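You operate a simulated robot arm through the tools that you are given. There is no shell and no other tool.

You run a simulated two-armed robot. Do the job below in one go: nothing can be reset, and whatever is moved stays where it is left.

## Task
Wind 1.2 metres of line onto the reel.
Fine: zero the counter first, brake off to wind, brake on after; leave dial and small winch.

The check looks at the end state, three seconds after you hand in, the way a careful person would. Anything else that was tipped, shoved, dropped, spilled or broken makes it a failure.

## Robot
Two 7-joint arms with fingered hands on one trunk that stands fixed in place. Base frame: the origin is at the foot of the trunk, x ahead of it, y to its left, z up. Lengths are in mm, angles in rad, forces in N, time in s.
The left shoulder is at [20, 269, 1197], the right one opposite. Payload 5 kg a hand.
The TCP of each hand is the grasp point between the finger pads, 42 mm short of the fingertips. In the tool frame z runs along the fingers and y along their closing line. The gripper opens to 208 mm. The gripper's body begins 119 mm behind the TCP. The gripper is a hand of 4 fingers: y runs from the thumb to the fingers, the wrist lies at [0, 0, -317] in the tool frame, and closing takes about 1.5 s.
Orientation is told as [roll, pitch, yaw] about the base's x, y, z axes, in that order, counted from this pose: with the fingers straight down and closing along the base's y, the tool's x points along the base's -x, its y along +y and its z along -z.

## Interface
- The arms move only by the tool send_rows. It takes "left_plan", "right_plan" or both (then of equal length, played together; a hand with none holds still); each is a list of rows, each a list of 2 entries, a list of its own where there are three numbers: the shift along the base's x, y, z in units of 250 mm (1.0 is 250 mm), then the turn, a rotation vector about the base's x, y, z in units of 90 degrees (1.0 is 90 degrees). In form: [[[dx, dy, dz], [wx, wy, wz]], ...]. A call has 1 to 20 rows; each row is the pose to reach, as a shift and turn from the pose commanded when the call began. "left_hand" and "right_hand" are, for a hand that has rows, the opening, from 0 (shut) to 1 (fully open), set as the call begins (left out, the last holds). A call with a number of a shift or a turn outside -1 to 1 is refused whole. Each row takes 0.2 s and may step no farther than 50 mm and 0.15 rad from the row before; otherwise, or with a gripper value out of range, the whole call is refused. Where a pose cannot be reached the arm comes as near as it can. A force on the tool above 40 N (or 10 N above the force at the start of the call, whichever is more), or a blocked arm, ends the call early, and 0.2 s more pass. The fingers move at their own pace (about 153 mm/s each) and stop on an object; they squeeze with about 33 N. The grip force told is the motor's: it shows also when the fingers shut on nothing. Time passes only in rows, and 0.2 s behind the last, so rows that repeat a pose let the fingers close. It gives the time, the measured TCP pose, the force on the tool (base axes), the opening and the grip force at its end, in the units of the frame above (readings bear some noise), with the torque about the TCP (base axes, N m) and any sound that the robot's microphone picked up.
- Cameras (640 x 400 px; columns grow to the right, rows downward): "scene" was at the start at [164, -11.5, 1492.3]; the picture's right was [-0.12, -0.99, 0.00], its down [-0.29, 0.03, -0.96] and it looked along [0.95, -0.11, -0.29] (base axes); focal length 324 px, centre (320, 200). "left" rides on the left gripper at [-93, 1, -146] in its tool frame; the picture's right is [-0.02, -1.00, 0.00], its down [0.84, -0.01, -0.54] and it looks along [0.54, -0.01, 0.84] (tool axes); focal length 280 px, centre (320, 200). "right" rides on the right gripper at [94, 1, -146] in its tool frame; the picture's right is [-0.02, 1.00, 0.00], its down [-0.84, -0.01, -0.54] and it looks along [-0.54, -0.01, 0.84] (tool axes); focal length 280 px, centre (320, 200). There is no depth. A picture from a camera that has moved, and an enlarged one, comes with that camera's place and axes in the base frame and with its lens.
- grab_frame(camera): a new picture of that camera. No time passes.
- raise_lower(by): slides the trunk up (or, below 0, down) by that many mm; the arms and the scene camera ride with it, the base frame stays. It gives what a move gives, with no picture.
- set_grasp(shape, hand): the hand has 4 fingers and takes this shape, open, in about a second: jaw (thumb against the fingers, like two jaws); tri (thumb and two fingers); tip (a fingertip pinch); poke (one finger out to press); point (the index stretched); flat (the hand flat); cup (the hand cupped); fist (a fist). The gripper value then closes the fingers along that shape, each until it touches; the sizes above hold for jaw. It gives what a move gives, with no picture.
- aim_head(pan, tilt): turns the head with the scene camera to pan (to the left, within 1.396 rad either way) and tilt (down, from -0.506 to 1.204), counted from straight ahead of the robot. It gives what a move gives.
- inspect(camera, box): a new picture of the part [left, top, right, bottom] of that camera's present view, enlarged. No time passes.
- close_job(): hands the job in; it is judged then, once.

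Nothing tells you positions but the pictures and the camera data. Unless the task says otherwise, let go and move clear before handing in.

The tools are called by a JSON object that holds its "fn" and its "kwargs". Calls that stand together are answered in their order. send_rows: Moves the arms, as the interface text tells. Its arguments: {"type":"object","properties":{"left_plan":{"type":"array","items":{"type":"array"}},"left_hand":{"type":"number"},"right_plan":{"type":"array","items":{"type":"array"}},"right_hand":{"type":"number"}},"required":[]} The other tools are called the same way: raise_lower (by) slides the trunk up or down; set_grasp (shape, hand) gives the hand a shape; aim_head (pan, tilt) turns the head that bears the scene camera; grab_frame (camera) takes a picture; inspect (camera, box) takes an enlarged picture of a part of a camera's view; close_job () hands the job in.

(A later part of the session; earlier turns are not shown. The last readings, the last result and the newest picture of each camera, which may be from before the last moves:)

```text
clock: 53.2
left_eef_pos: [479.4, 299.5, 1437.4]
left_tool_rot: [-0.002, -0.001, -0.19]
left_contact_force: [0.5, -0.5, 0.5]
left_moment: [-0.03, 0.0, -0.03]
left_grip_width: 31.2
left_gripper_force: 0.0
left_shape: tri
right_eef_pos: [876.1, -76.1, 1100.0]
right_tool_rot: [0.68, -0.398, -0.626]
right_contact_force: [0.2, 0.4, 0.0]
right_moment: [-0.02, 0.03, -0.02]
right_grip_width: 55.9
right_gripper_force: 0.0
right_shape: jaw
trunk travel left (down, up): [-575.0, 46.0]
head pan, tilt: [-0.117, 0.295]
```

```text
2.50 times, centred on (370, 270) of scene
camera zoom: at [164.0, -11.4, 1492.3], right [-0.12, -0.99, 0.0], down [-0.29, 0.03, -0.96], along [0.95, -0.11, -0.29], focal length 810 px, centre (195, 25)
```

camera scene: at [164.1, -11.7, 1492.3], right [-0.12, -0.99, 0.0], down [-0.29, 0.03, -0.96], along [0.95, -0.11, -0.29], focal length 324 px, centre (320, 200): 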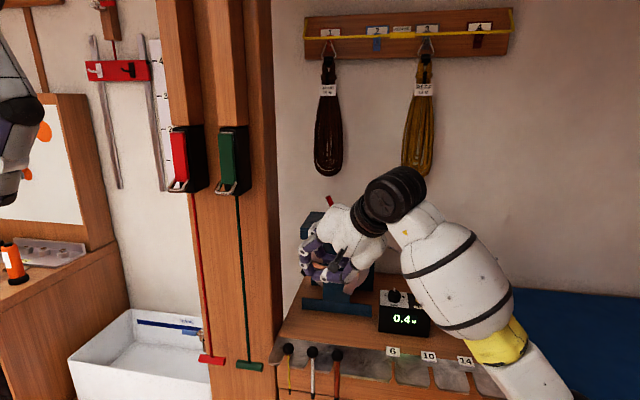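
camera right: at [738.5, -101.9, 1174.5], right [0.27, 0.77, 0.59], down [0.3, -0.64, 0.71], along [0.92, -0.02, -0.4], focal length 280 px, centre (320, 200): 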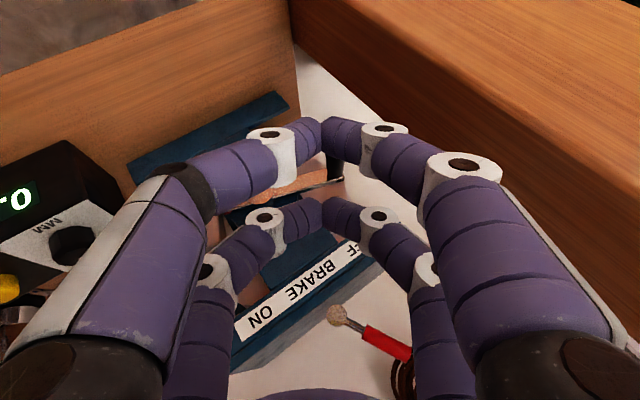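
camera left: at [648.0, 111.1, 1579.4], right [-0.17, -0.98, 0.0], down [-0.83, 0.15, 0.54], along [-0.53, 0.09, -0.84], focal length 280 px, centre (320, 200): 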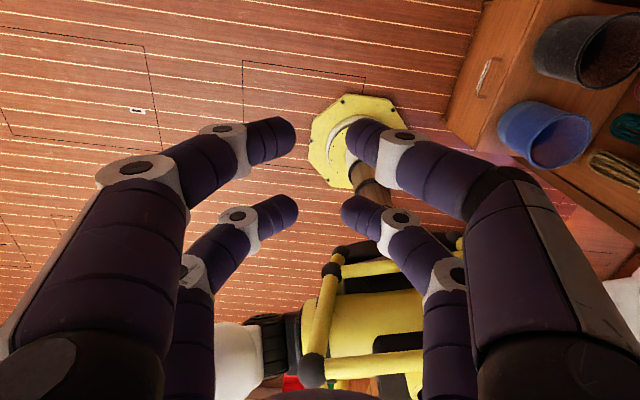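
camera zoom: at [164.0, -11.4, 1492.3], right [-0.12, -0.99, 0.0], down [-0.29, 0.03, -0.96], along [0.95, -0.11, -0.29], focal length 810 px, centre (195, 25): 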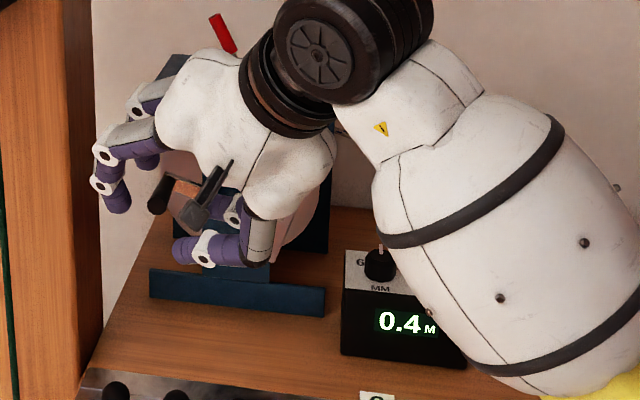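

The handle is centred between the fingers. I'll advance deeper than last time and close.

{"fn": "send_rows", "kwargs": {"right_plan": [[[0.043, 0.0234, -0.05], [0, 0, 0]], [[0.086, 0.0468, -0.1], [0, 0, 0]], [[0.128, 0.0702, -0.151], [0, 0, 0]], [[0.171, 0.0936, -0.201], [0, 0, 0]]]}}

{"fn": "send_rows", "kwargs": {"right_plan": [[[0, 0, 0], [0, 0, 0]], [[0, 0, 0], [0, 0, 0]], [[0, 0, 0], [0, 0, 0]], [[0, 0, 0], [0, 0, 0]], [[0, 0, 0], [0, 0, 0]]], "right_hand": 0}}

{"fn": "inspect", "kwargs": {"camera": "right", "box": [180, 100, 460, 300]}}

{"fn": "inspect", "kwargs": {"camera": "right", "box": [0, 160, 160, 360]}}

```text
clock: 54.2
left_eef_pos: [478.6, 298.8, 1436.1]
left_tool_rot: [-0.001, 0.0, -0.191]
left_contact_force: [0.8, -0.3, 0.2]
left_moment: [0.01, 0.04, -0.04]
left_grip_width: 31.5
left_gripper_force: 0.1
left_shape: tri
right_eef_pos: [918.8, -55.1, 1050.9]
right_tool_rot: [0.68, -0.398, -0.625]
right_contact_force: [-0.5, -0.1, 0.8]
right_moment: [0.01, 0.04, 0.04]
right_grip_width: 55.7
right_gripper_force: 0.0
right_shape: jaw
trunk travel left (down, up): [-575.0, 46.0]
head pan, tilt: [-0.117, 0.295]
```

```text
clock: 55.4
left_eef_pos: [479.2, 299.9, 1437.1]
left_tool_rot: [-0.003, 0.0, -0.191]
left_contact_force: [-0.8, -0.4, 0.1]
left_moment: [-0.01, -0.02, 0.0]
left_grip_width: 31.7
left_gripper_force: 0.0
left_shape: tri
right_eef_pos: [918.9, -53.3, 1051.0]
right_tool_rot: [0.68, -0.398, -0.625]
right_contact_force: [7.3, 1.7, -0.7]
right_moment: [0.02, 0.03, 0.13]
right_grip_width: 0.1
right_gripper_force: 33.3
right_shape: jaw
trunk travel left (down, up): [-575.0, 46.0]
head pan, tilt: [-0.117, 0.295]
```

```text
2.00 times, centred on (320, 200) of right
camera zoom: at [759.7, -51.1, 1120.1], right [0.27, 0.77, 0.59], down [0.3, -0.64, 0.71], along [0.92, -0.02, -0.4], focal length 561 px, centre (320, 200)
```

zoom: 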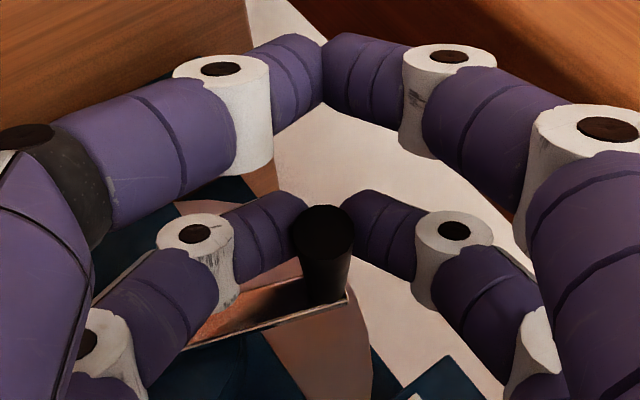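

```text
2.00 times, centred on (80, 260) of right
camera zoom: at [759.7, -51.1, 1120.1], right [0.27, 0.77, 0.59], down [0.3, -0.64, 0.71], along [0.92, -0.02, -0.4], focal length 561 px, centre (800, 80)
```

zoom: 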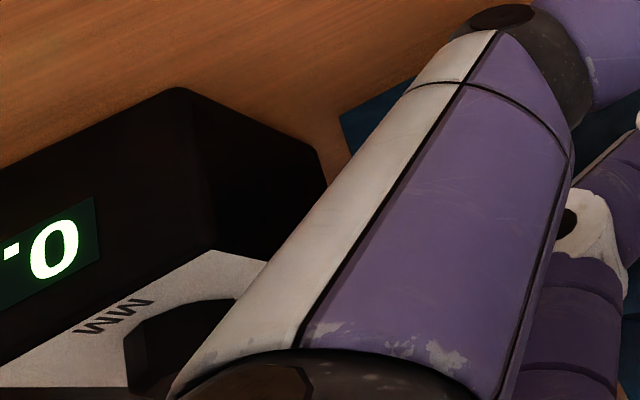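

The tips now wrap under the handle. I'll continue clockwise in a shorter arc and check that the counter advances.

{"fn": "send_rows", "kwargs": {"right_plan": [[[-0.0061, -0.0185, 0.0427], [0, 0, 0]], [[-0.0143, -0.0431, 0.0819], [0, 0, 0]], [[-0.0243, -0.0732, 0.1165], [0, 0, 0]], [[-0.0359, -0.108, 0.1457], [0, 0, 0]], [[-0.0487, -0.1468, 0.1688], [0, 0, 0]]]}}

{"fn": "inspect", "kwargs": {"camera": "right", "box": [180, 100, 460, 300]}}

{"fn": "inspect", "kwargs": {"camera": "scene", "box": [290, 190, 450, 350]}}

```text
clock: 56.6
left_eef_pos: [480.1, 299.1, 1435.4]
left_tool_rot: [-0.002, 0.0, -0.189]
left_contact_force: [0.3, -1.5, 0.0]
left_moment: [0.01, -0.03, -0.01]
left_grip_width: 31.5
left_gripper_force: 0.1
left_shape: tri
right_eef_pos: [904.9, -90.1, 1092.4]
right_tool_rot: [0.679, -0.396, -0.624]
right_contact_force: [0.4, -0.2, -4.3]
right_moment: [0.13, 0.11, -0.01]
right_grip_width: 0.0
right_gripper_force: 32.8
right_shape: jaw
trunk travel left (down, up): [-575.0, 46.0]
head pan, tilt: [-0.117, 0.295]
```

```text
2.00 times, centred on (320, 200) of right
camera zoom: at [746.8, -87.2, 1161.8], right [0.27, 0.77, 0.58], down [0.3, -0.64, 0.71], along [0.92, -0.02, -0.4], focal length 561 px, centre (320, 200)
```

zoom: 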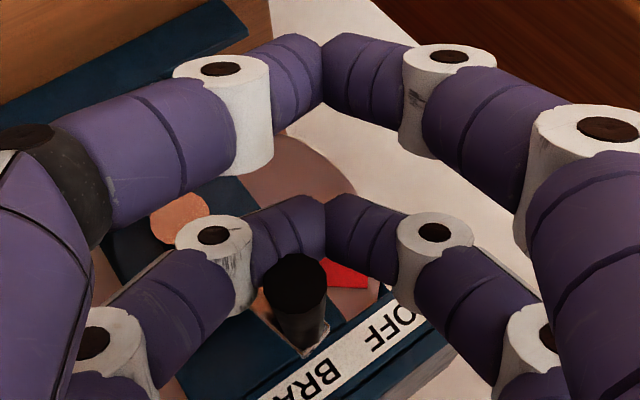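

```text
2.50 times, centred on (370, 270) of scene
camera zoom: at [164.3, -11.6, 1492.2], right [-0.12, -0.99, 0.0], down [-0.29, 0.03, -0.96], along [0.95, -0.11, -0.29], focal length 810 px, centre (195, 25)
```

zoom: 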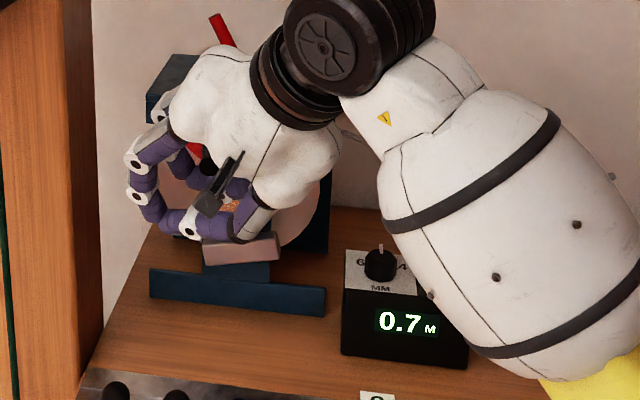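

The counter reads 0.7 and the handle, near 12 o'clock, is now caged inside the closed fingers. I'll carry it on to the right with that cage.

{"fn": "send_rows", "kwargs": {"right_plan": [[[-0.014, -0.068, 0.004], [0, 0, 0]], [[-0.0308, -0.1356, 0.0064], [0, 0, 0]], [[-0.0472, -0.1844, -0.0024], [0, 0, 0]], [[-0.0628, -0.2308, -0.0204], [0, 0, 0]]]}}

{"fn": "inspect", "kwargs": {"camera": "right", "box": [180, 100, 460, 300]}}

{"fn": "inspect", "kwargs": {"camera": "scene", "box": [290, 190, 450, 350]}}

```text
clock: 57.6
left_eef_pos: [479.2, 301.0, 1435.9]
left_tool_rot: [-0.002, 0.0, -0.189]
left_contact_force: [0.0, -0.1, 0.2]
left_moment: [0.05, 0.02, 0.01]
left_grip_width: 31.4
left_gripper_force: 0.2
left_shape: tri
right_eef_pos: [891.6, -144.9, 1083.9]
right_tool_rot: [0.676, -0.394, -0.618]
right_contact_force: [-0.5, 19.1, -27.0]
right_moment: [0.93, 0.65, 0.51]
right_grip_width: 0.0
right_gripper_force: 32.8
right_shape: jaw
trunk travel left (down, up): [-575.0, 46.0]
head pan, tilt: [-0.117, 0.295]
```

```text
2.00 times, centred on (320, 200) of right
camera zoom: at [732.2, -141.7, 1153.2], right [0.27, 0.77, 0.58], down [0.3, -0.64, 0.7], along [0.91, -0.01, -0.4], focal length 561 px, centre (320, 200)
```

zoom: 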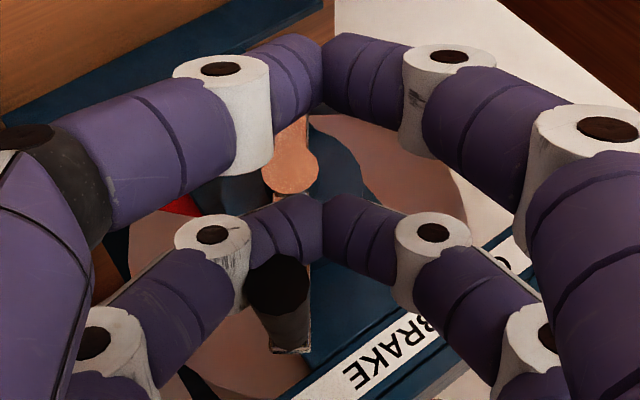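

```text
2.50 times, centred on (370, 270) of scene
camera zoom: at [165.9, -10.3, 1491.8], right [-0.11, -0.99, 0.0], down [-0.29, 0.03, -0.96], along [0.95, -0.11, -0.29], focal length 810 px, centre (195, 25)
```

zoom: 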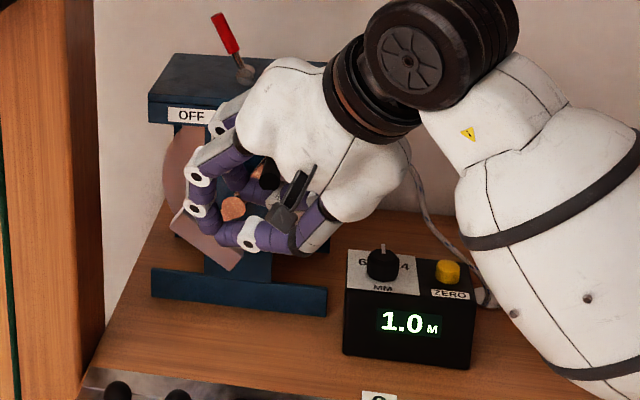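

The counter reads 1.0 with the crank near 55° (about 1–2 o'clock); the tips are pulling a bit outward. I'll open the fingers and re-centre the far pair on the handle for the last stretch.

{"fn": "send_rows", "kwargs": {"right_plan": [[[0.004, 0.01, -0.018], [0, 0, 0]], [[0.004, 0.01, -0.018], [0, 0, 0]], [[0.004, 0.01, -0.018], [0, 0, 0]], [[-0.02, -0.035, 0.02], [0, 0, 0]], [[-0.05, -0.085, 0.045], [0, 0, 0]]], "right_hand": 0.35}}

{"fn": "inspect", "kwargs": {"camera": "right", "box": [180, 100, 460, 300]}}

{"fn": "inspect", "kwargs": {"camera": "scene", "box": [290, 190, 450, 350]}}

```text
clock: 58.8
left_eef_pos: [478.1, 298.4, 1437.2]
left_tool_rot: [0.0, 0.0, -0.191]
left_contact_force: [0.6, 0.1, -0.6]
left_moment: [0.06, -0.03, -0.01]
left_grip_width: 31.6
left_gripper_force: 0.0
left_shape: tri
right_eef_pos: [876.3, -171.7, 1100.0]
right_tool_rot: [0.682, -0.398, -0.625]
right_contact_force: [0.2, 0.3, -0.6]
right_moment: [0.02, -0.02, 0.03]
right_grip_width: 72.6
right_gripper_force: 0.0
right_shape: jaw
trunk travel left (down, up): [-575.0, 46.0]
head pan, tilt: [-0.117, 0.295]
```

```text
2.00 times, centred on (320, 200) of right
camera zoom: at [717.9, -168.0, 1169.1], right [0.27, 0.76, 0.59], down [0.3, -0.64, 0.7], along [0.92, -0.02, -0.4], focal length 561 px, centre (320, 200)
```

zoom: 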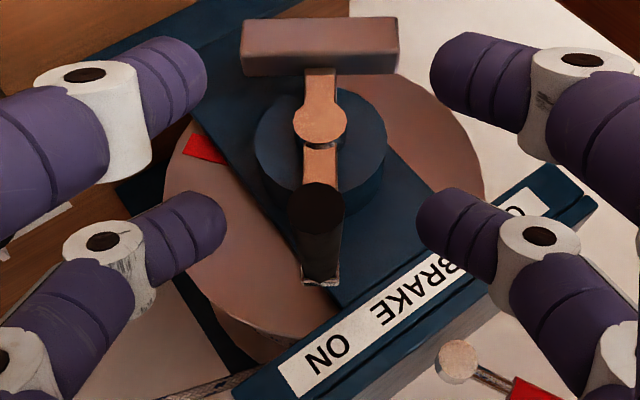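

```text
2.50 times, centred on (370, 270) of scene
camera zoom: at [163.7, -11.9, 1492.4], right [-0.12, -0.99, 0.0], down [-0.29, 0.03, -0.96], along [0.95, -0.11, -0.29], focal length 810 px, centre (195, 25)
```

zoom: 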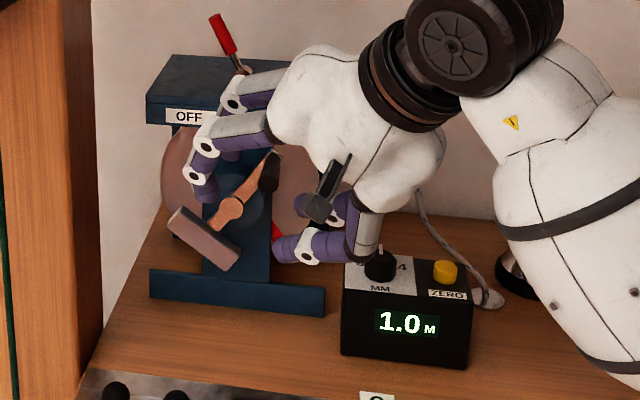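

The crank holds at 1.0 with the handle at about 53°. The rope is in view again, so I'll compare its blue flecks with the earlier picture before finishing.

{"fn": "inspect", "kwargs": {"camera": "scene", "box": [370, 235, 450, 315]}}

{"fn": "inspect", "kwargs": {"camera": "right", "box": [230, 100, 370, 300]}}

```text
5.00 times, centred on (410, 275) of scene
camera zoom: at [163.7, -11.9, 1492.4], right [-0.12, -0.99, 0.0], down [-0.29, 0.03, -0.96], along [0.95, -0.11, -0.29], focal length 1619 px, centre (-130, -175)
```

zoom: 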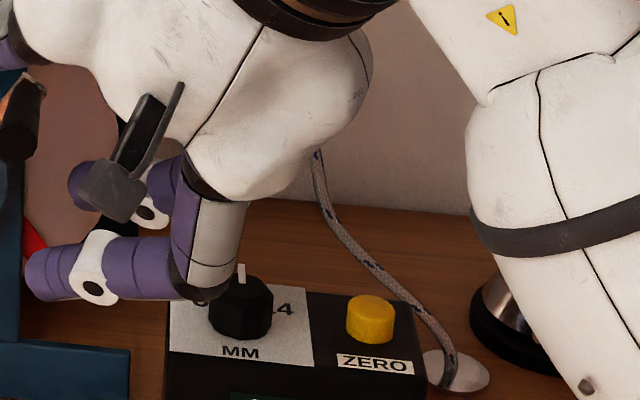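

```text
2.00 times, centred on (300, 200) of right
camera zoom: at [717.9, -168.0, 1169.1], right [0.27, 0.76, 0.59], down [0.3, -0.64, 0.7], along [0.92, -0.02, -0.4], focal length 561 px, centre (360, 200)
```

zoom: 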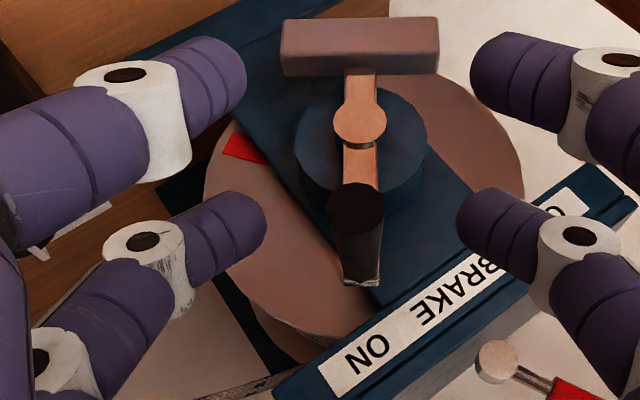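

The rope drawing is static, so it tells nothing; the signed counter stays my guide. The fingers are already centred on the handle, so I close again for the last 0.2 m.

{"fn": "send_rows", "kwargs": {"right_plan": [[[0, 0, 0], [0, 0, 0]], [[0, 0, 0], [0, 0, 0]], [[0, 0, 0], [0, 0, 0]], [[0, 0, 0], [0, 0, 0]], [[0, 0, 0], [0, 0, 0]]], "right_hand": 0}}

{"fn": "inspect", "kwargs": {"camera": "right", "box": [180, 100, 460, 300]}}

{"fn": "inspect", "kwargs": {"camera": "scene", "box": [290, 190, 450, 350]}}

```text
clock: 60.0
left_eef_pos: [478.9, 298.3, 1436.2]
left_tool_rot: [-0.001, 0.0, -0.191]
left_contact_force: [0.7, -0.3, 0.5]
left_moment: [-0.02, 0.03, -0.03]
left_grip_width: 31.5
left_gripper_force: 0.1
left_shape: tri
right_eef_pos: [876.9, -170.6, 1097.7]
right_tool_rot: [0.678, -0.397, -0.625]
right_contact_force: [1.9, 0.5, -2.7]
right_moment: [0.04, 0.08, 0.04]
right_grip_width: 0.0
right_gripper_force: 32.9
right_shape: jaw
trunk travel left (down, up): [-575.0, 46.0]
head pan, tilt: [-0.117, 0.295]
```

```text
2.00 times, centred on (320, 200) of right
camera zoom: at [718.4, -167.4, 1168.4], right [0.27, 0.77, 0.59], down [0.3, -0.64, 0.71], along [0.92, -0.02, -0.4], focal length 561 px, centre (320, 200)
```

zoom: 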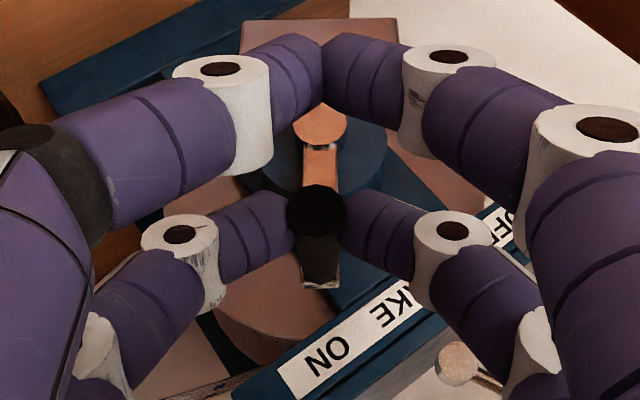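

```text
2.50 times, centred on (370, 270) of scene
camera zoom: at [164.4, -11.4, 1492.2], right [-0.12, -0.99, 0.0], down [-0.29, 0.03, -0.96], along [0.95, -0.11, -0.29], focal length 810 px, centre (195, 25)
```

zoom: 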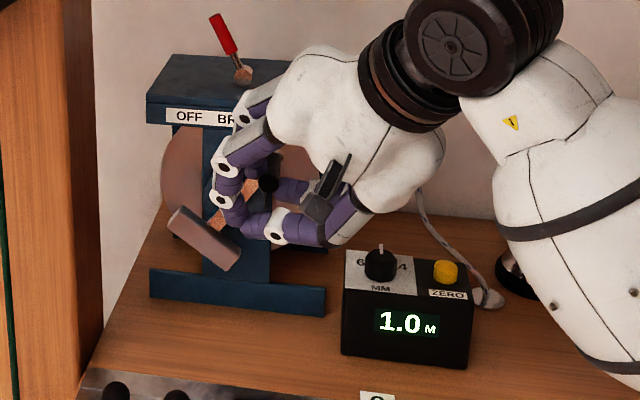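

The pinch is centred again. I'll go clockwise in small steps, watching for the display to change.

{"fn": "send_rows", "kwargs": {"right_plan": [[[-0.0057, -0.0172, -0.0151], [0, 0, 0]], [[-0.0106, -0.0318, -0.03], [0, 0, 0]], [[-0.0151, -0.0454, -0.0459], [0, 0, 0]]]}}

{"fn": "inspect", "kwargs": {"camera": "right", "box": [180, 100, 460, 300]}}

{"fn": "inspect", "kwargs": {"camera": "scene", "box": [290, 190, 450, 350]}}

```text
clock: 60.8
left_eef_pos: [479.2, 299.5, 1435.7]
left_tool_rot: [-0.002, 0.0, -0.19]
left_contact_force: [0.7, 0.3, -0.5]
left_moment: [-0.01, 0.02, 0.04]
left_grip_width: 31.1
left_gripper_force: 0.0
left_shape: tri
right_eef_pos: [873.3, -182.0, 1087.0]
right_tool_rot: [0.68, -0.399, -0.624]
right_contact_force: [8.3, 0.0, 1.7]
right_moment: [0.38, -0.17, -0.09]
right_grip_width: 0.0
right_gripper_force: 32.6
right_shape: jaw
trunk travel left (down, up): [-575.0, 46.0]
head pan, tilt: [-0.117, 0.295]
```

```text
2.00 times, centred on (320, 200) of right
camera zoom: at [714.8, -178.4, 1157.3], right [0.27, 0.76, 0.59], down [0.3, -0.64, 0.71], along [0.92, -0.02, -0.4], focal length 561 px, centre (320, 200)
```

zoom: 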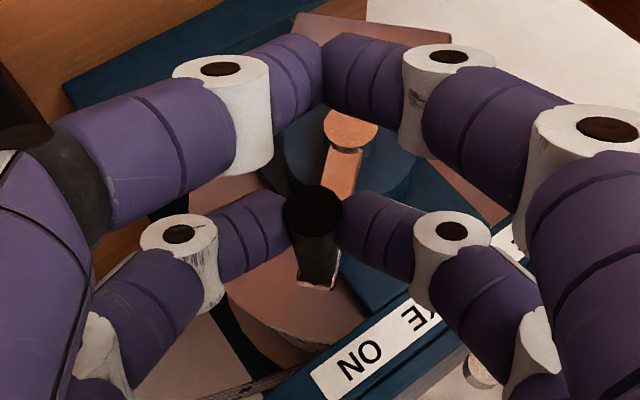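

```text
2.50 times, centred on (370, 270) of scene
camera zoom: at [164.5, -11.6, 1492.3], right [-0.12, -0.99, 0.0], down [-0.29, 0.03, -0.96], along [0.95, -0.11, -0.29], focal length 810 px, centre (195, 25)
```

zoom: 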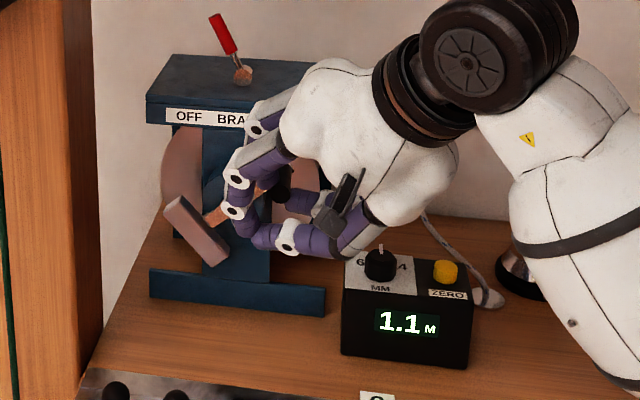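

Reading 1.1 at about 40°. I'll continue a few degrees at a time toward the 1.1→1.2 change.

{"fn": "send_rows", "kwargs": {"right_plan": [[[-0.0042, -0.0125, -0.0169], [0, 0, 0]], [[-0.0079, -0.0239, -0.0347], [0, 0, 0]], [[-0.0113, -0.0341, -0.0532], [0, 0, 0]]]}}

{"fn": "inspect", "kwargs": {"camera": "right", "box": [180, 100, 460, 300]}}

{"fn": "inspect", "kwargs": {"camera": "scene", "box": [290, 190, 450, 350]}}

```text
clock: 61.6
left_eef_pos: [479.9, 298.3, 1434.5]
left_tool_rot: [-0.001, -0.001, -0.19]
left_contact_force: [-0.1, -0.8, 0.3]
left_moment: [0.04, 0.03, 0.02]
left_grip_width: 31.6
left_gripper_force: 0.1
left_shape: tri
right_eef_pos: [872.0, -190.2, 1073.0]
right_tool_rot: [0.681, -0.399, -0.624]
right_contact_force: [7.2, -1.1, 5.7]
right_moment: [0.4, -0.24, -0.17]
right_grip_width: 0.1
right_gripper_force: 33.1
right_shape: jaw
trunk travel left (down, up): [-575.0, 46.0]
head pan, tilt: [-0.117, 0.295]
```

```text
2.00 times, centred on (320, 200) of right
camera zoom: at [712.3, -186.9, 1143.3], right [0.27, 0.77, 0.59], down [0.3, -0.64, 0.7], along [0.92, -0.01, -0.4], focal length 561 px, centre (320, 200)
```

zoom: 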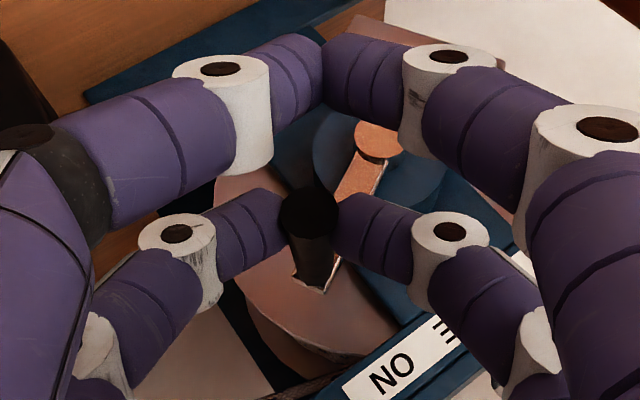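

```text
2.50 times, centred on (370, 270) of scene
camera zoom: at [164.2, -11.6, 1492.3], right [-0.12, -0.99, 0.0], down [-0.29, 0.03, -0.96], along [0.95, -0.11, -0.29], focal length 810 px, centre (195, 25)
```

zoom: 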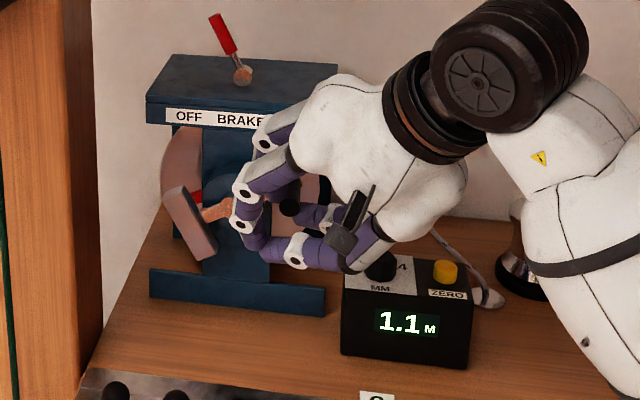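

Still 1.1. A few degrees more.

{"fn": "send_rows", "kwargs": {"right_plan": [[[-0.0023, -0.0068, -0.0144], [0, 0, 0]]]}}

{"fn": "inspect", "kwargs": {"camera": "scene", "box": [290, 190, 450, 350]}}

{"fn": "send_rows", "kwargs": {"right_plan": [[[-0.002, -0.0061, -0.0148], [0, 0, 0]]]}}

{"fn": "inspect", "kwargs": {"camera": "scene", "box": [290, 190, 450, 350]}}

{"fn": "inspect", "kwargs": {"camera": "right", "box": [180, 100, 460, 300]}}

```text
clock: 62.0
left_eef_pos: [479.4, 297.8, 1436.1]
left_tool_rot: [0.0, 0.0, -0.19]
left_contact_force: [-0.3, -0.4, -0.5]
left_moment: [0.0, 0.01, -0.01]
left_grip_width: 31.5
left_gripper_force: 0.0
left_shape: tri
right_eef_pos: [869.8, -191.9, 1071.1]
right_tool_rot: [0.681, -0.397, -0.626]
right_contact_force: [7.7, -1.0, 6.3]
right_moment: [0.43, -0.23, -0.19]
right_grip_width: 0.0
right_gripper_force: 32.6
right_shape: jaw
trunk travel left (down, up): [-575.0, 46.0]
head pan, tilt: [-0.117, 0.295]
```

```text
2.50 times, centred on (370, 270) of scene
camera zoom: at [164.3, -11.6, 1492.2], right [-0.12, -0.99, 0.0], down [-0.29, 0.03, -0.96], along [0.95, -0.11, -0.29], focal length 810 px, centre (195, 25)
```

zoom: 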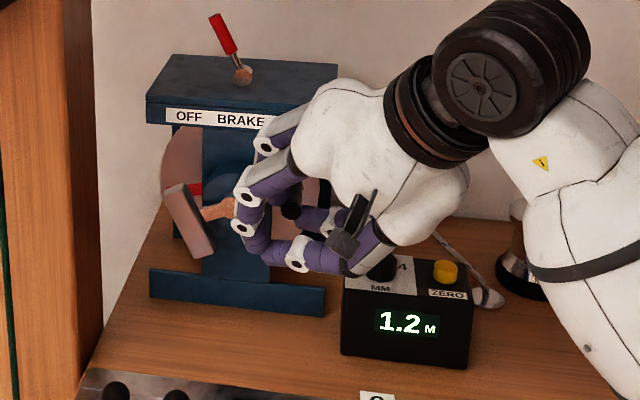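

```text
clock: 62.4
left_eef_pos: [478.5, 299.5, 1435.8]
left_tool_rot: [-0.002, 0.0, -0.191]
left_contact_force: [-0.2, 0.6, 0.3]
left_moment: [0.0, 0.03, -0.01]
left_grip_width: 31.8
left_gripper_force: 0.2
left_shape: tri
right_eef_pos: [869.9, -193.0, 1066.5]
right_tool_rot: [0.679, -0.398, -0.624]
right_contact_force: [12.6, -0.2, 2.8]
right_moment: [0.44, -0.18, -0.04]
right_grip_width: 0.0
right_gripper_force: 32.9
right_shape: jaw
trunk travel left (down, up): [-575.0, 46.0]
head pan, tilt: [-0.117, 0.295]
```

```text
2.50 times, centred on (370, 270) of scene
camera zoom: at [164.7, -11.5, 1492.2], right [-0.12, -0.99, 0.0], down [-0.29, 0.03, -0.96], along [0.95, -0.11, -0.29], focal length 810 px, centre (195, 25)
```

zoom: 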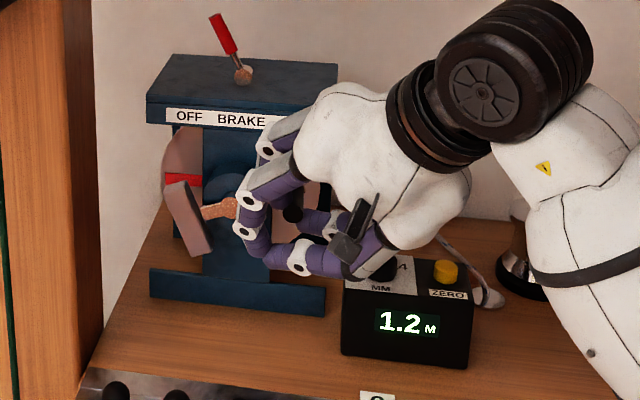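

```text
2.00 times, centred on (320, 200) of right
camera zoom: at [710.9, -189.7, 1136.3], right [0.27, 0.77, 0.59], down [0.3, -0.64, 0.71], along [0.92, -0.02, -0.4], focal length 561 px, centre (320, 200)
```

zoom: 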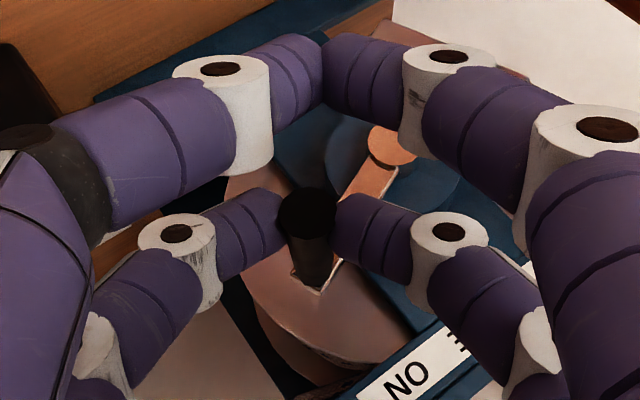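

The display changed to 1.2 between 28° and 25°, which is 1.15 m. From the red mark's position I estimate 1.17 m now, so about 5.5° more brings it to the middle of 1.2.

{"fn": "send_rows", "kwargs": {"right_plan": [[[-0.0018, -0.0053, -0.0151], [0, 0, 0]], [[-0.0031, -0.0092, -0.0278], [0, 0, 0]], [[-0.0031, -0.0092, -0.0278], [0, 0, 0]]]}}

{"fn": "inspect", "kwargs": {"camera": "scene", "box": [290, 190, 450, 350]}}

{"fn": "inspect", "kwargs": {"camera": "scene", "box": [310, 225, 370, 285]}}

{"fn": "inspect", "kwargs": {"camera": "right", "box": [180, 100, 460, 300]}}

```text
clock: 63.2
left_eef_pos: [479.0, 299.9, 1437.0]
left_tool_rot: [-0.003, 0.0, -0.19]
left_contact_force: [-0.6, 0.1, -0.9]
left_moment: [0.0, 0.03, 0.02]
left_grip_width: 31.6
left_gripper_force: 0.0
left_shape: tri
right_eef_pos: [867.5, -196.1, 1058.9]
right_tool_rot: [0.681, -0.397, -0.625]
right_contact_force: [13.1, -0.5, 5.2]
right_moment: [0.42, -0.33, -0.04]
right_grip_width: 0.0
right_gripper_force: 33.0
right_shape: jaw
trunk travel left (down, up): [-575.0, 46.0]
head pan, tilt: [-0.117, 0.295]
```

```text
2.50 times, centred on (370, 270) of scene
camera zoom: at [164.4, -11.4, 1492.3], right [-0.12, -0.99, 0.0], down [-0.29, 0.03, -0.96], along [0.95, -0.11, -0.29], focal length 810 px, centre (195, 25)
```

zoom: 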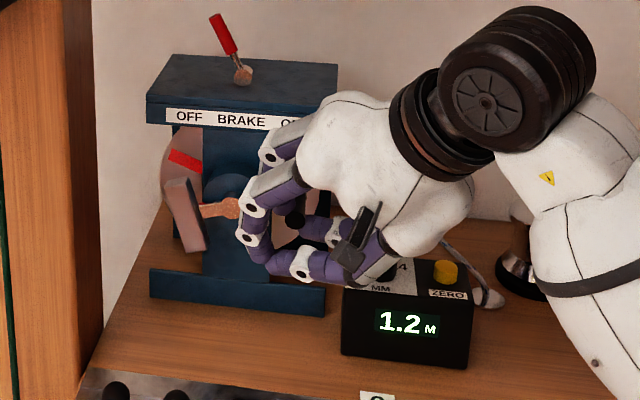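

```text
6.67 times, centred on (340, 255) of scene
camera zoom: at [164.4, -11.4, 1492.3], right [-0.12, -0.99, 0.0], down [-0.29, 0.03, -0.96], along [0.95, -0.11, -0.29], focal length 2159 px, centre (187, -167)
```

zoom: 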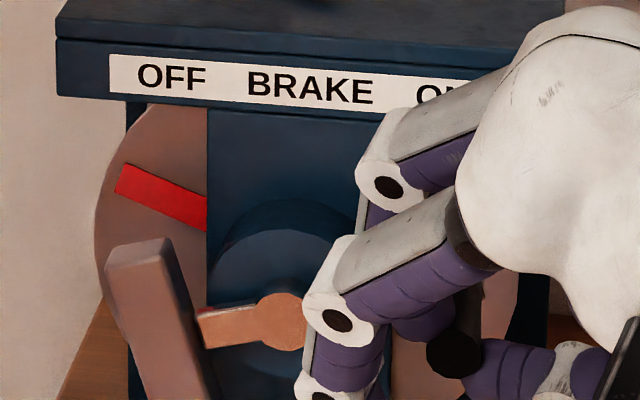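

```text
2.00 times, centred on (320, 200) of right
camera zoom: at [710.1, -192.3, 1129.5], right [0.27, 0.77, 0.59], down [0.3, -0.64, 0.71], along [0.92, -0.02, -0.4], focal length 561 px, centre (320, 200)
```

zoom: 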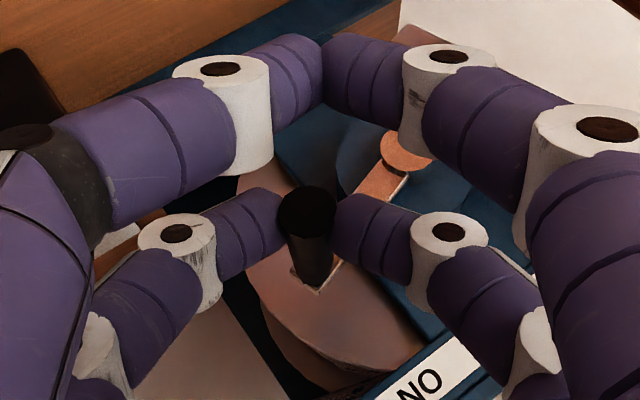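

The red mark shows about 15.0 rad of drum travel, which is close to 1.20 m, and the display reads 1.2. I'll open the fingers and back straight off the handle, then confirm nothing moved.

{"fn": "send_rows", "kwargs": {"right_plan": [[[0, 0, 0], [0, 0, 0]], [[0, 0, 0], [0, 0, 0]], [[0, 0, 0], [0, 0, 0]], [[-0.049, -0.027, 0.058], [0, 0, 0]], [[-0.098, -0.053, 0.115], [0, 0, 0]], [[-0.147, -0.08, 0.173], [0, 0, 0]], [[-0.196, -0.107, 0.23], [0, 0, 0]]], "right_hand": 0.35}}

{"fn": "inspect", "kwargs": {"camera": "scene", "box": [290, 190, 450, 350]}}

{"fn": "inspect", "kwargs": {"camera": "scene", "box": [310, 225, 370, 285]}}

{"fn": "grab_frame", "kwargs": {"camera": "right"}}

```text
clock: 64.8
left_eef_pos: [479.3, 298.3, 1437.4]
left_tool_rot: [-0.001, 0.001, -0.19]
left_contact_force: [-0.3, 1.0, 0.5]
left_moment: [0.0, -0.02, -0.02]
left_grip_width: 31.4
left_gripper_force: 0.0
left_shape: tri
right_eef_pos: [818.5, -224.0, 1117.0]
right_tool_rot: [0.681, -0.398, -0.624]
right_contact_force: [0.0, -0.6, 0.1]
right_moment: [0.01, -0.03, 0.03]
right_grip_width: 72.2
right_gripper_force: 0.1
right_shape: jaw
trunk travel left (down, up): [-575.0, 46.0]
head pan, tilt: [-0.117, 0.295]
```

```text
2.50 times, centred on (370, 270) of scene
camera zoom: at [163.7, -11.5, 1492.4], right [-0.12, -0.99, 0.0], down [-0.29, 0.03, -0.96], along [0.95, -0.11, -0.29], focal length 810 px, centre (195, 25)
```

zoom: 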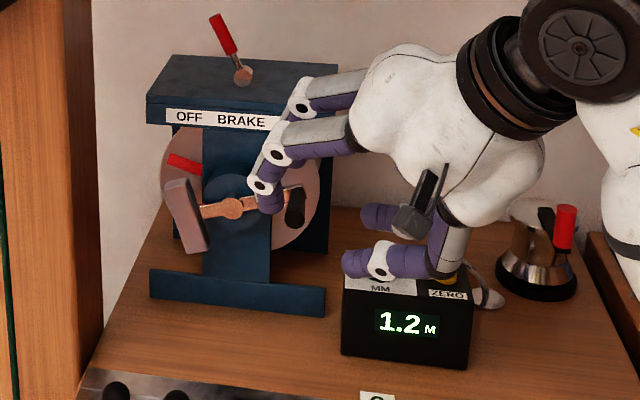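

```text
6.67 times, centred on (340, 255) of scene
camera zoom: at [163.7, -11.5, 1492.4], right [-0.12, -0.99, 0.0], down [-0.29, 0.03, -0.96], along [0.95, -0.11, -0.29], focal length 2159 px, centre (187, -167)
```

zoom: 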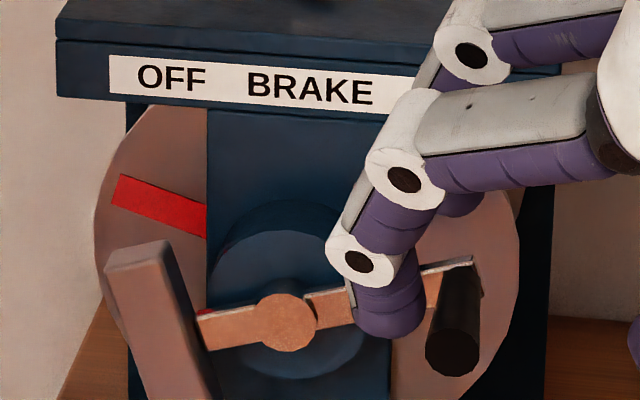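

```text
taken
camera right: at [659.9, -220.5, 1186.6], right [0.27, 0.76, 0.59], down [0.3, -0.64, 0.7], along [0.92, -0.01, -0.4], focal length 280 px, centre (320, 200)
```

right: 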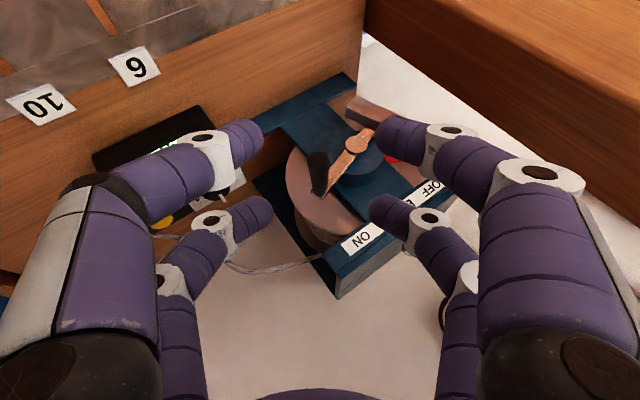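

Released: the counter reads 1.2 and the mark shifted only slightly (about 1.196 m). Now I close the hand and swing it up to the left of the brake lever.

{"fn": "send_rows", "kwargs": {"right_plan": [[[0.0307, 0.0589, 0.0868], [-0.0503, -0.0514, 0.0213]], [[0.0614, 0.1178, 0.1735], [-0.1006, -0.1028, 0.0425]], [[0.0921, 0.1766, 0.2603], [-0.1509, -0.1542, 0.0638]], [[0.1228, 0.2355, 0.347], [-0.2012, -0.2056, 0.085]], [[0.1535, 0.2944, 0.4338], [-0.2515, -0.2569, 0.1063]], [[0.1842, 0.3533, 0.5205], [-0.3018, -0.3083, 0.1275]], [[0.2149, 0.4121, 0.6073], [-0.3521, -0.3597, 0.1488]], [[0.2456, 0.471, 0.694], [-0.4024, -0.4111, 0.17]], [[0.2456, 0.471, 0.694], [-0.4024, -0.4111, 0.17]]], "right_hand": 0}}

{"fn": "grab_frame", "kwargs": {"camera": "right"}}

{"fn": "grab_frame", "kwargs": {"camera": "scene"}}

```text
clock: 66.8
left_eef_pos: [478.9, 298.5, 1437.4]
left_tool_rot: [0.0, 0.0, -0.191]
left_contact_force: [0.9, -0.2, 0.3]
left_moment: [0.02, 0.01, -0.03]
left_grip_width: 31.4
left_gripper_force: 0.1
left_shape: tri
right_eef_pos: [882.3, -104.9, 1290.0]
right_tool_rot: [0.001, -1.202, 0.199]
right_contact_force: [-0.8, -0.3, -0.6]
right_moment: [0.02, -0.02, 0.02]
right_grip_width: 0.1
right_gripper_force: 33.1
right_shape: jaw
trunk travel left (down, up): [-575.0, 46.0]
head pan, tilt: [-0.117, 0.295]
```

```text
taken
camera right: at [714.3, -137.5, 1255.6], right [-0.19, 0.98, 0.01], down [-0.19, -0.05, 0.98], along [0.96, 0.19, 0.2], focal length 280 px, centre (320, 200)
```

right: 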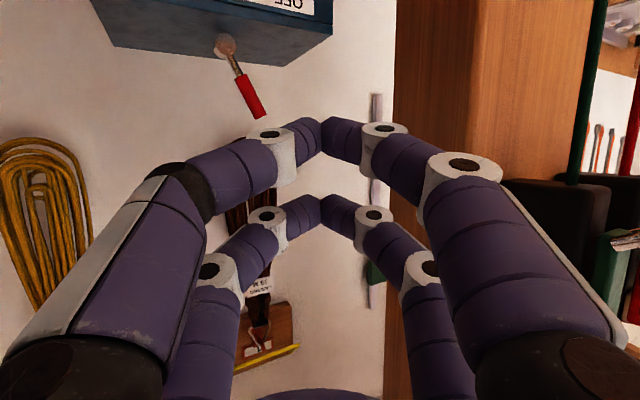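

```text
taken
camera scene: at [164.1, -11.9, 1492.3], right [-0.12, -0.99, 0.0], down [-0.29, 0.03, -0.96], along [0.95, -0.11, -0.29], focal length 324 px, centre (320, 200)
```

scene: 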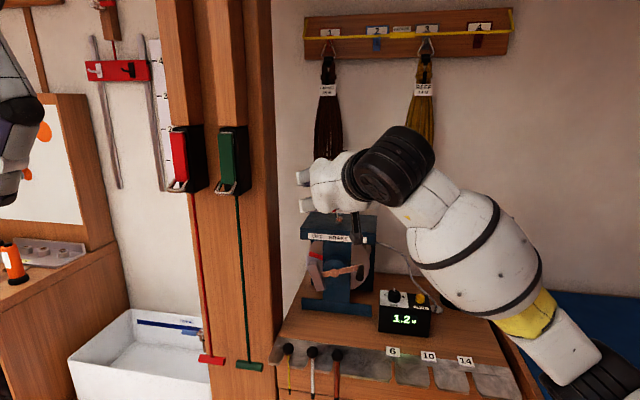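

The hand is left of the lever with the lever in view. I'll move straight forward to bring the closed fingers beside it on its left.

{"fn": "send_rows", "kwargs": {"right_plan": [[[0.13, 0.0075, -0.038], [0, 0, 0]], [[0.26, 0.015, -0.075], [0, 0, 0]], [[0.389, 0.0226, -0.113], [0, 0, 0]], [[0.518, 0.03, -0.15], [0, 0, 0]], [[0.648, 0.0376, -0.188], [0, 0, 0]]]}}

{"fn": "grab_frame", "kwargs": {"camera": "right"}}

{"fn": "inspect", "kwargs": {"camera": "scene", "box": [290, 160, 410, 260]}}

```text
clock: 68.0
left_eef_pos: [480.3, 297.8, 1435.2]
left_tool_rot: [-0.001, -0.001, -0.188]
left_contact_force: [0.2, 0.4, -1.8]
left_moment: [-0.03, 0.09, -0.02]
left_grip_width: 31.6
left_gripper_force: 0.0
left_shape: tri
right_eef_pos: [1045.2, -92.3, 1243.5]
right_tool_rot: [0.002, -1.2, 0.2]
right_contact_force: [0.8, 0.6, 0.0]
right_moment: [0.01, 0.0, 0.02]
right_grip_width: 0.0
right_gripper_force: 33.1
right_shape: jaw
trunk travel left (down, up): [-575.0, 46.0]
head pan, tilt: [-0.117, 0.295]
```

```text
taken
camera right: at [877.9, -124.9, 1209.3], right [-0.19, 0.98, 0.01], down [-0.19, -0.05, 0.98], along [0.96, 0.19, 0.2], focal length 280 px, centre (320, 200)
```

right: 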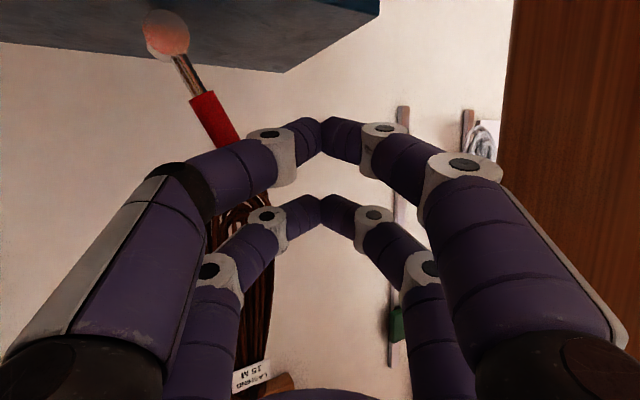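

```text
4.00 times, centred on (350, 210) of scene
camera zoom: at [164.8, -11.2, 1492.1], right [-0.12, -0.99, 0.0], down [-0.29, 0.03, -0.96], along [0.95, -0.11, -0.29], focal length 1295 px, centre (200, 160)
```

zoom: 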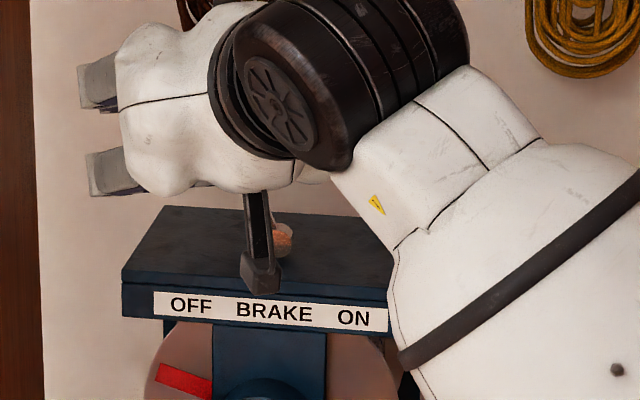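

No contact yet, and the lever is just right of the thumb-side finger. I'll push it to the right in small steps.

{"fn": "send_rows", "kwargs": {"right_plan": [[[-0.0076, -0.0228, 0], [0, 0, 0]], [[-0.0151, -0.0456, 0], [0, 0, 0]], [[-0.0227, -0.0683, 0], [0, 0, 0]], [[-0.0302, -0.0911, 0], [0, 0, 0]], [[-0.0378, -0.1139, 0], [0, 0, 0]], [[-0.0454, -0.1367, 0], [0, 0, 0]]]}}

{"fn": "grab_frame", "kwargs": {"camera": "right"}}

{"fn": "inspect", "kwargs": {"camera": "scene", "box": [290, 160, 410, 260]}}

```text
clock: 69.4
left_eef_pos: [477.4, 299.3, 1436.6]
left_tool_rot: [-0.001, -0.001, -0.189]
left_contact_force: [0.1, 0.4, 0.4]
left_moment: [-0.02, -0.05, 0.0]
left_grip_width: 31.7
left_gripper_force: 0.1
left_shape: tri
right_eef_pos: [1031.1, -126.8, 1244.5]
right_tool_rot: [0.003, -1.202, 0.197]
right_contact_force: [-1.2, 1.3, -0.2]
right_moment: [0.08, 0.05, 0.01]
right_grip_width: 0.1
right_gripper_force: 32.7
right_shape: jaw
trunk travel left (down, up): [-575.0, 46.0]
head pan, tilt: [-0.117, 0.295]
```

```text
taken
camera right: at [864.2, -159.6, 1209.3], right [-0.19, 0.98, 0.01], down [-0.19, -0.05, 0.98], along [0.96, 0.19, 0.2], focal length 280 px, centre (320, 200)
```

right: 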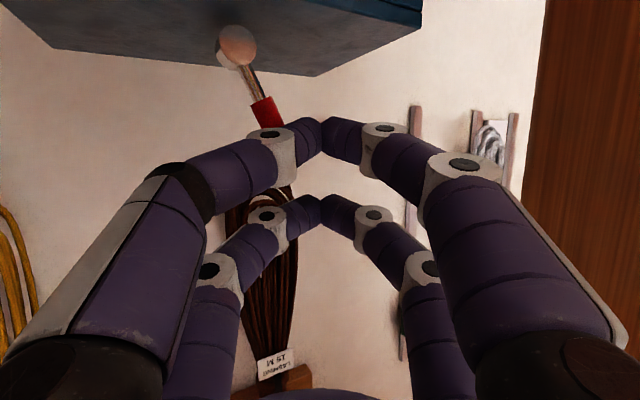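

```text
4.00 times, centred on (350, 210) of scene
camera zoom: at [163.7, -11.4, 1492.3], right [-0.12, -0.99, 0.0], down [-0.29, 0.03, -0.96], along [0.95, -0.11, -0.29], focal length 1295 px, centre (200, 160)
```

zoom: 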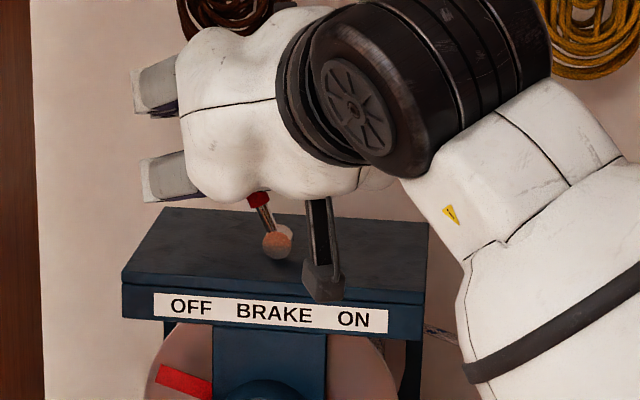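

Contact has begun and the lever is starting to move. I'll continue pushing right.

{"fn": "send_rows", "kwargs": {"right_plan": [[[-0.0076, -0.0228, 0], [0, 0, 0]], [[-0.0151, -0.0456, 0], [0, 0, 0]], [[-0.0227, -0.0683, 0], [0, 0, 0]], [[-0.0302, -0.0911, 0], [0, 0, 0]], [[-0.0378, -0.1139, 0], [0, 0, 0]], [[-0.0454, -0.1367, 0], [0, 0, 0]]]}}

{"fn": "grab_frame", "kwargs": {"camera": "right"}}

{"fn": "inspect", "kwargs": {"camera": "scene", "box": [290, 160, 410, 260]}}

```text
clock: 70.8
left_eef_pos: [479.0, 299.5, 1437.0]
left_tool_rot: [-0.001, 0.0, -0.191]
left_contact_force: [-0.3, 0.8, -0.3]
left_moment: [0.0, 0.0, 0.0]
left_grip_width: 31.4
left_gripper_force: 0.1
left_shape: tri
right_eef_pos: [1019.6, -162.4, 1243.8]
right_tool_rot: [0.002, -1.201, 0.196]
right_contact_force: [-0.8, -0.5, -1.0]
right_moment: [0.03, 0.03, 0.01]
right_grip_width: 0.2
right_gripper_force: 33.0
right_shape: jaw
trunk travel left (down, up): [-575.0, 46.0]
head pan, tilt: [-0.117, 0.295]
```

```text
taken
camera right: at [852.9, -194.5, 1209.7], right [-0.19, 0.98, 0.01], down [-0.19, -0.05, 0.98], along [0.96, 0.19, 0.2], focal length 280 px, centre (320, 200)
```

right: 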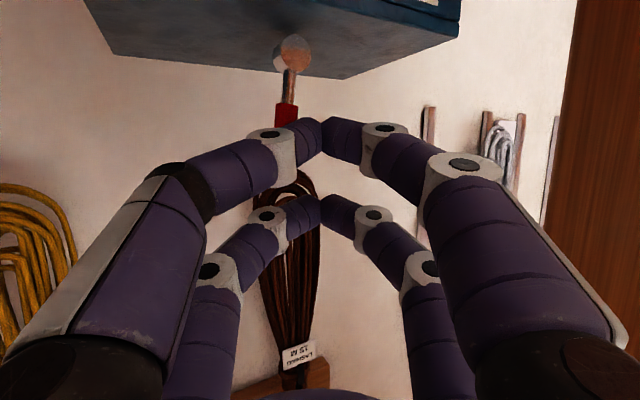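

```text
4.00 times, centred on (350, 210) of scene
camera zoom: at [163.9, -11.5, 1492.3], right [-0.12, -0.99, 0.0], down [-0.29, 0.03, -0.96], along [0.95, -0.11, -0.29], focal length 1295 px, centre (200, 160)
```

zoom: 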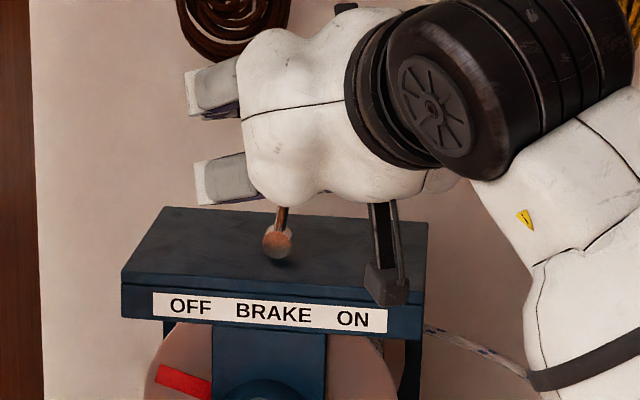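

The lever is now about upright. I'll keep pushing to the ON stop.

{"fn": "send_rows", "kwargs": {"right_plan": [[[-0.0076, -0.0228, 0], [0, 0, 0]], [[-0.0151, -0.0456, 0], [0, 0, 0]], [[-0.0227, -0.0683, 0], [0, 0, 0]], [[-0.0302, -0.0911, 0], [0, 0, 0]]]}}

{"fn": "grab_frame", "kwargs": {"camera": "right"}}

{"fn": "inspect", "kwargs": {"camera": "scene", "box": [290, 160, 410, 260]}}

```text
clock: 71.8
left_eef_pos: [479.3, 299.8, 1435.9]
left_tool_rot: [-0.001, 0.001, -0.189]
left_contact_force: [0.2, -0.1, 0.6]
left_moment: [-0.02, 0.02, 0.02]
left_grip_width: 31.6
left_gripper_force: 0.1
left_shape: tri
right_eef_pos: [1012.6, -186.0, 1243.9]
right_tool_rot: [0.001, -1.202, 0.199]
right_contact_force: [-1.8, 2.1, 1.2]
right_moment: [0.02, 0.08, 0.05]
right_grip_width: 0.0
right_gripper_force: 33.3
right_shape: jaw
trunk travel left (down, up): [-575.0, 46.0]
head pan, tilt: [-0.117, 0.295]
```

```text
taken
camera right: at [845.0, -217.0, 1209.7], right [-0.19, 0.98, 0.01], down [-0.19, -0.05, 0.98], along [0.96, 0.19, 0.2], focal length 280 px, centre (320, 200)
```

right: 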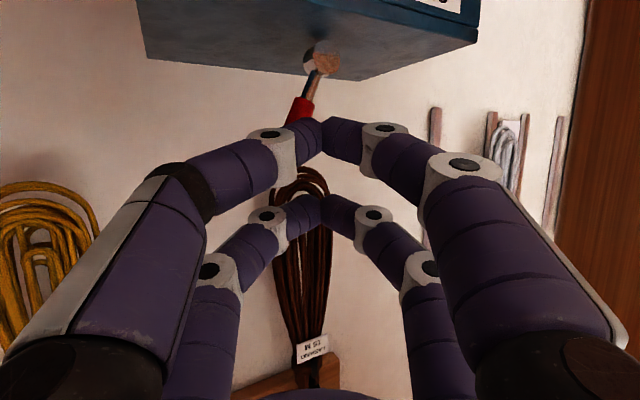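

```text
4.00 times, centred on (350, 210) of scene
camera zoom: at [163.8, -11.2, 1492.3], right [-0.12, -0.99, 0.0], down [-0.29, 0.03, -0.96], along [0.95, -0.11, -0.29], focal length 1295 px, centre (200, 160)
```

zoom: 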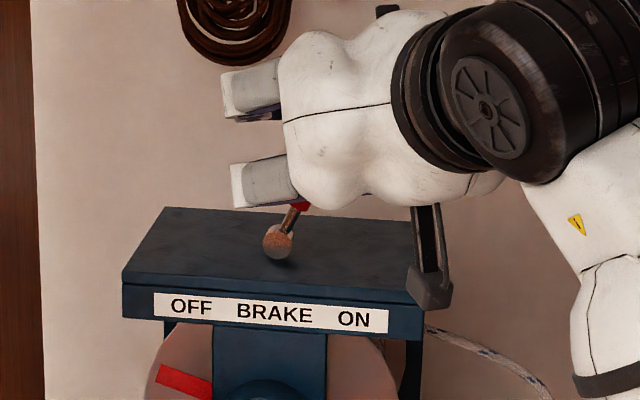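

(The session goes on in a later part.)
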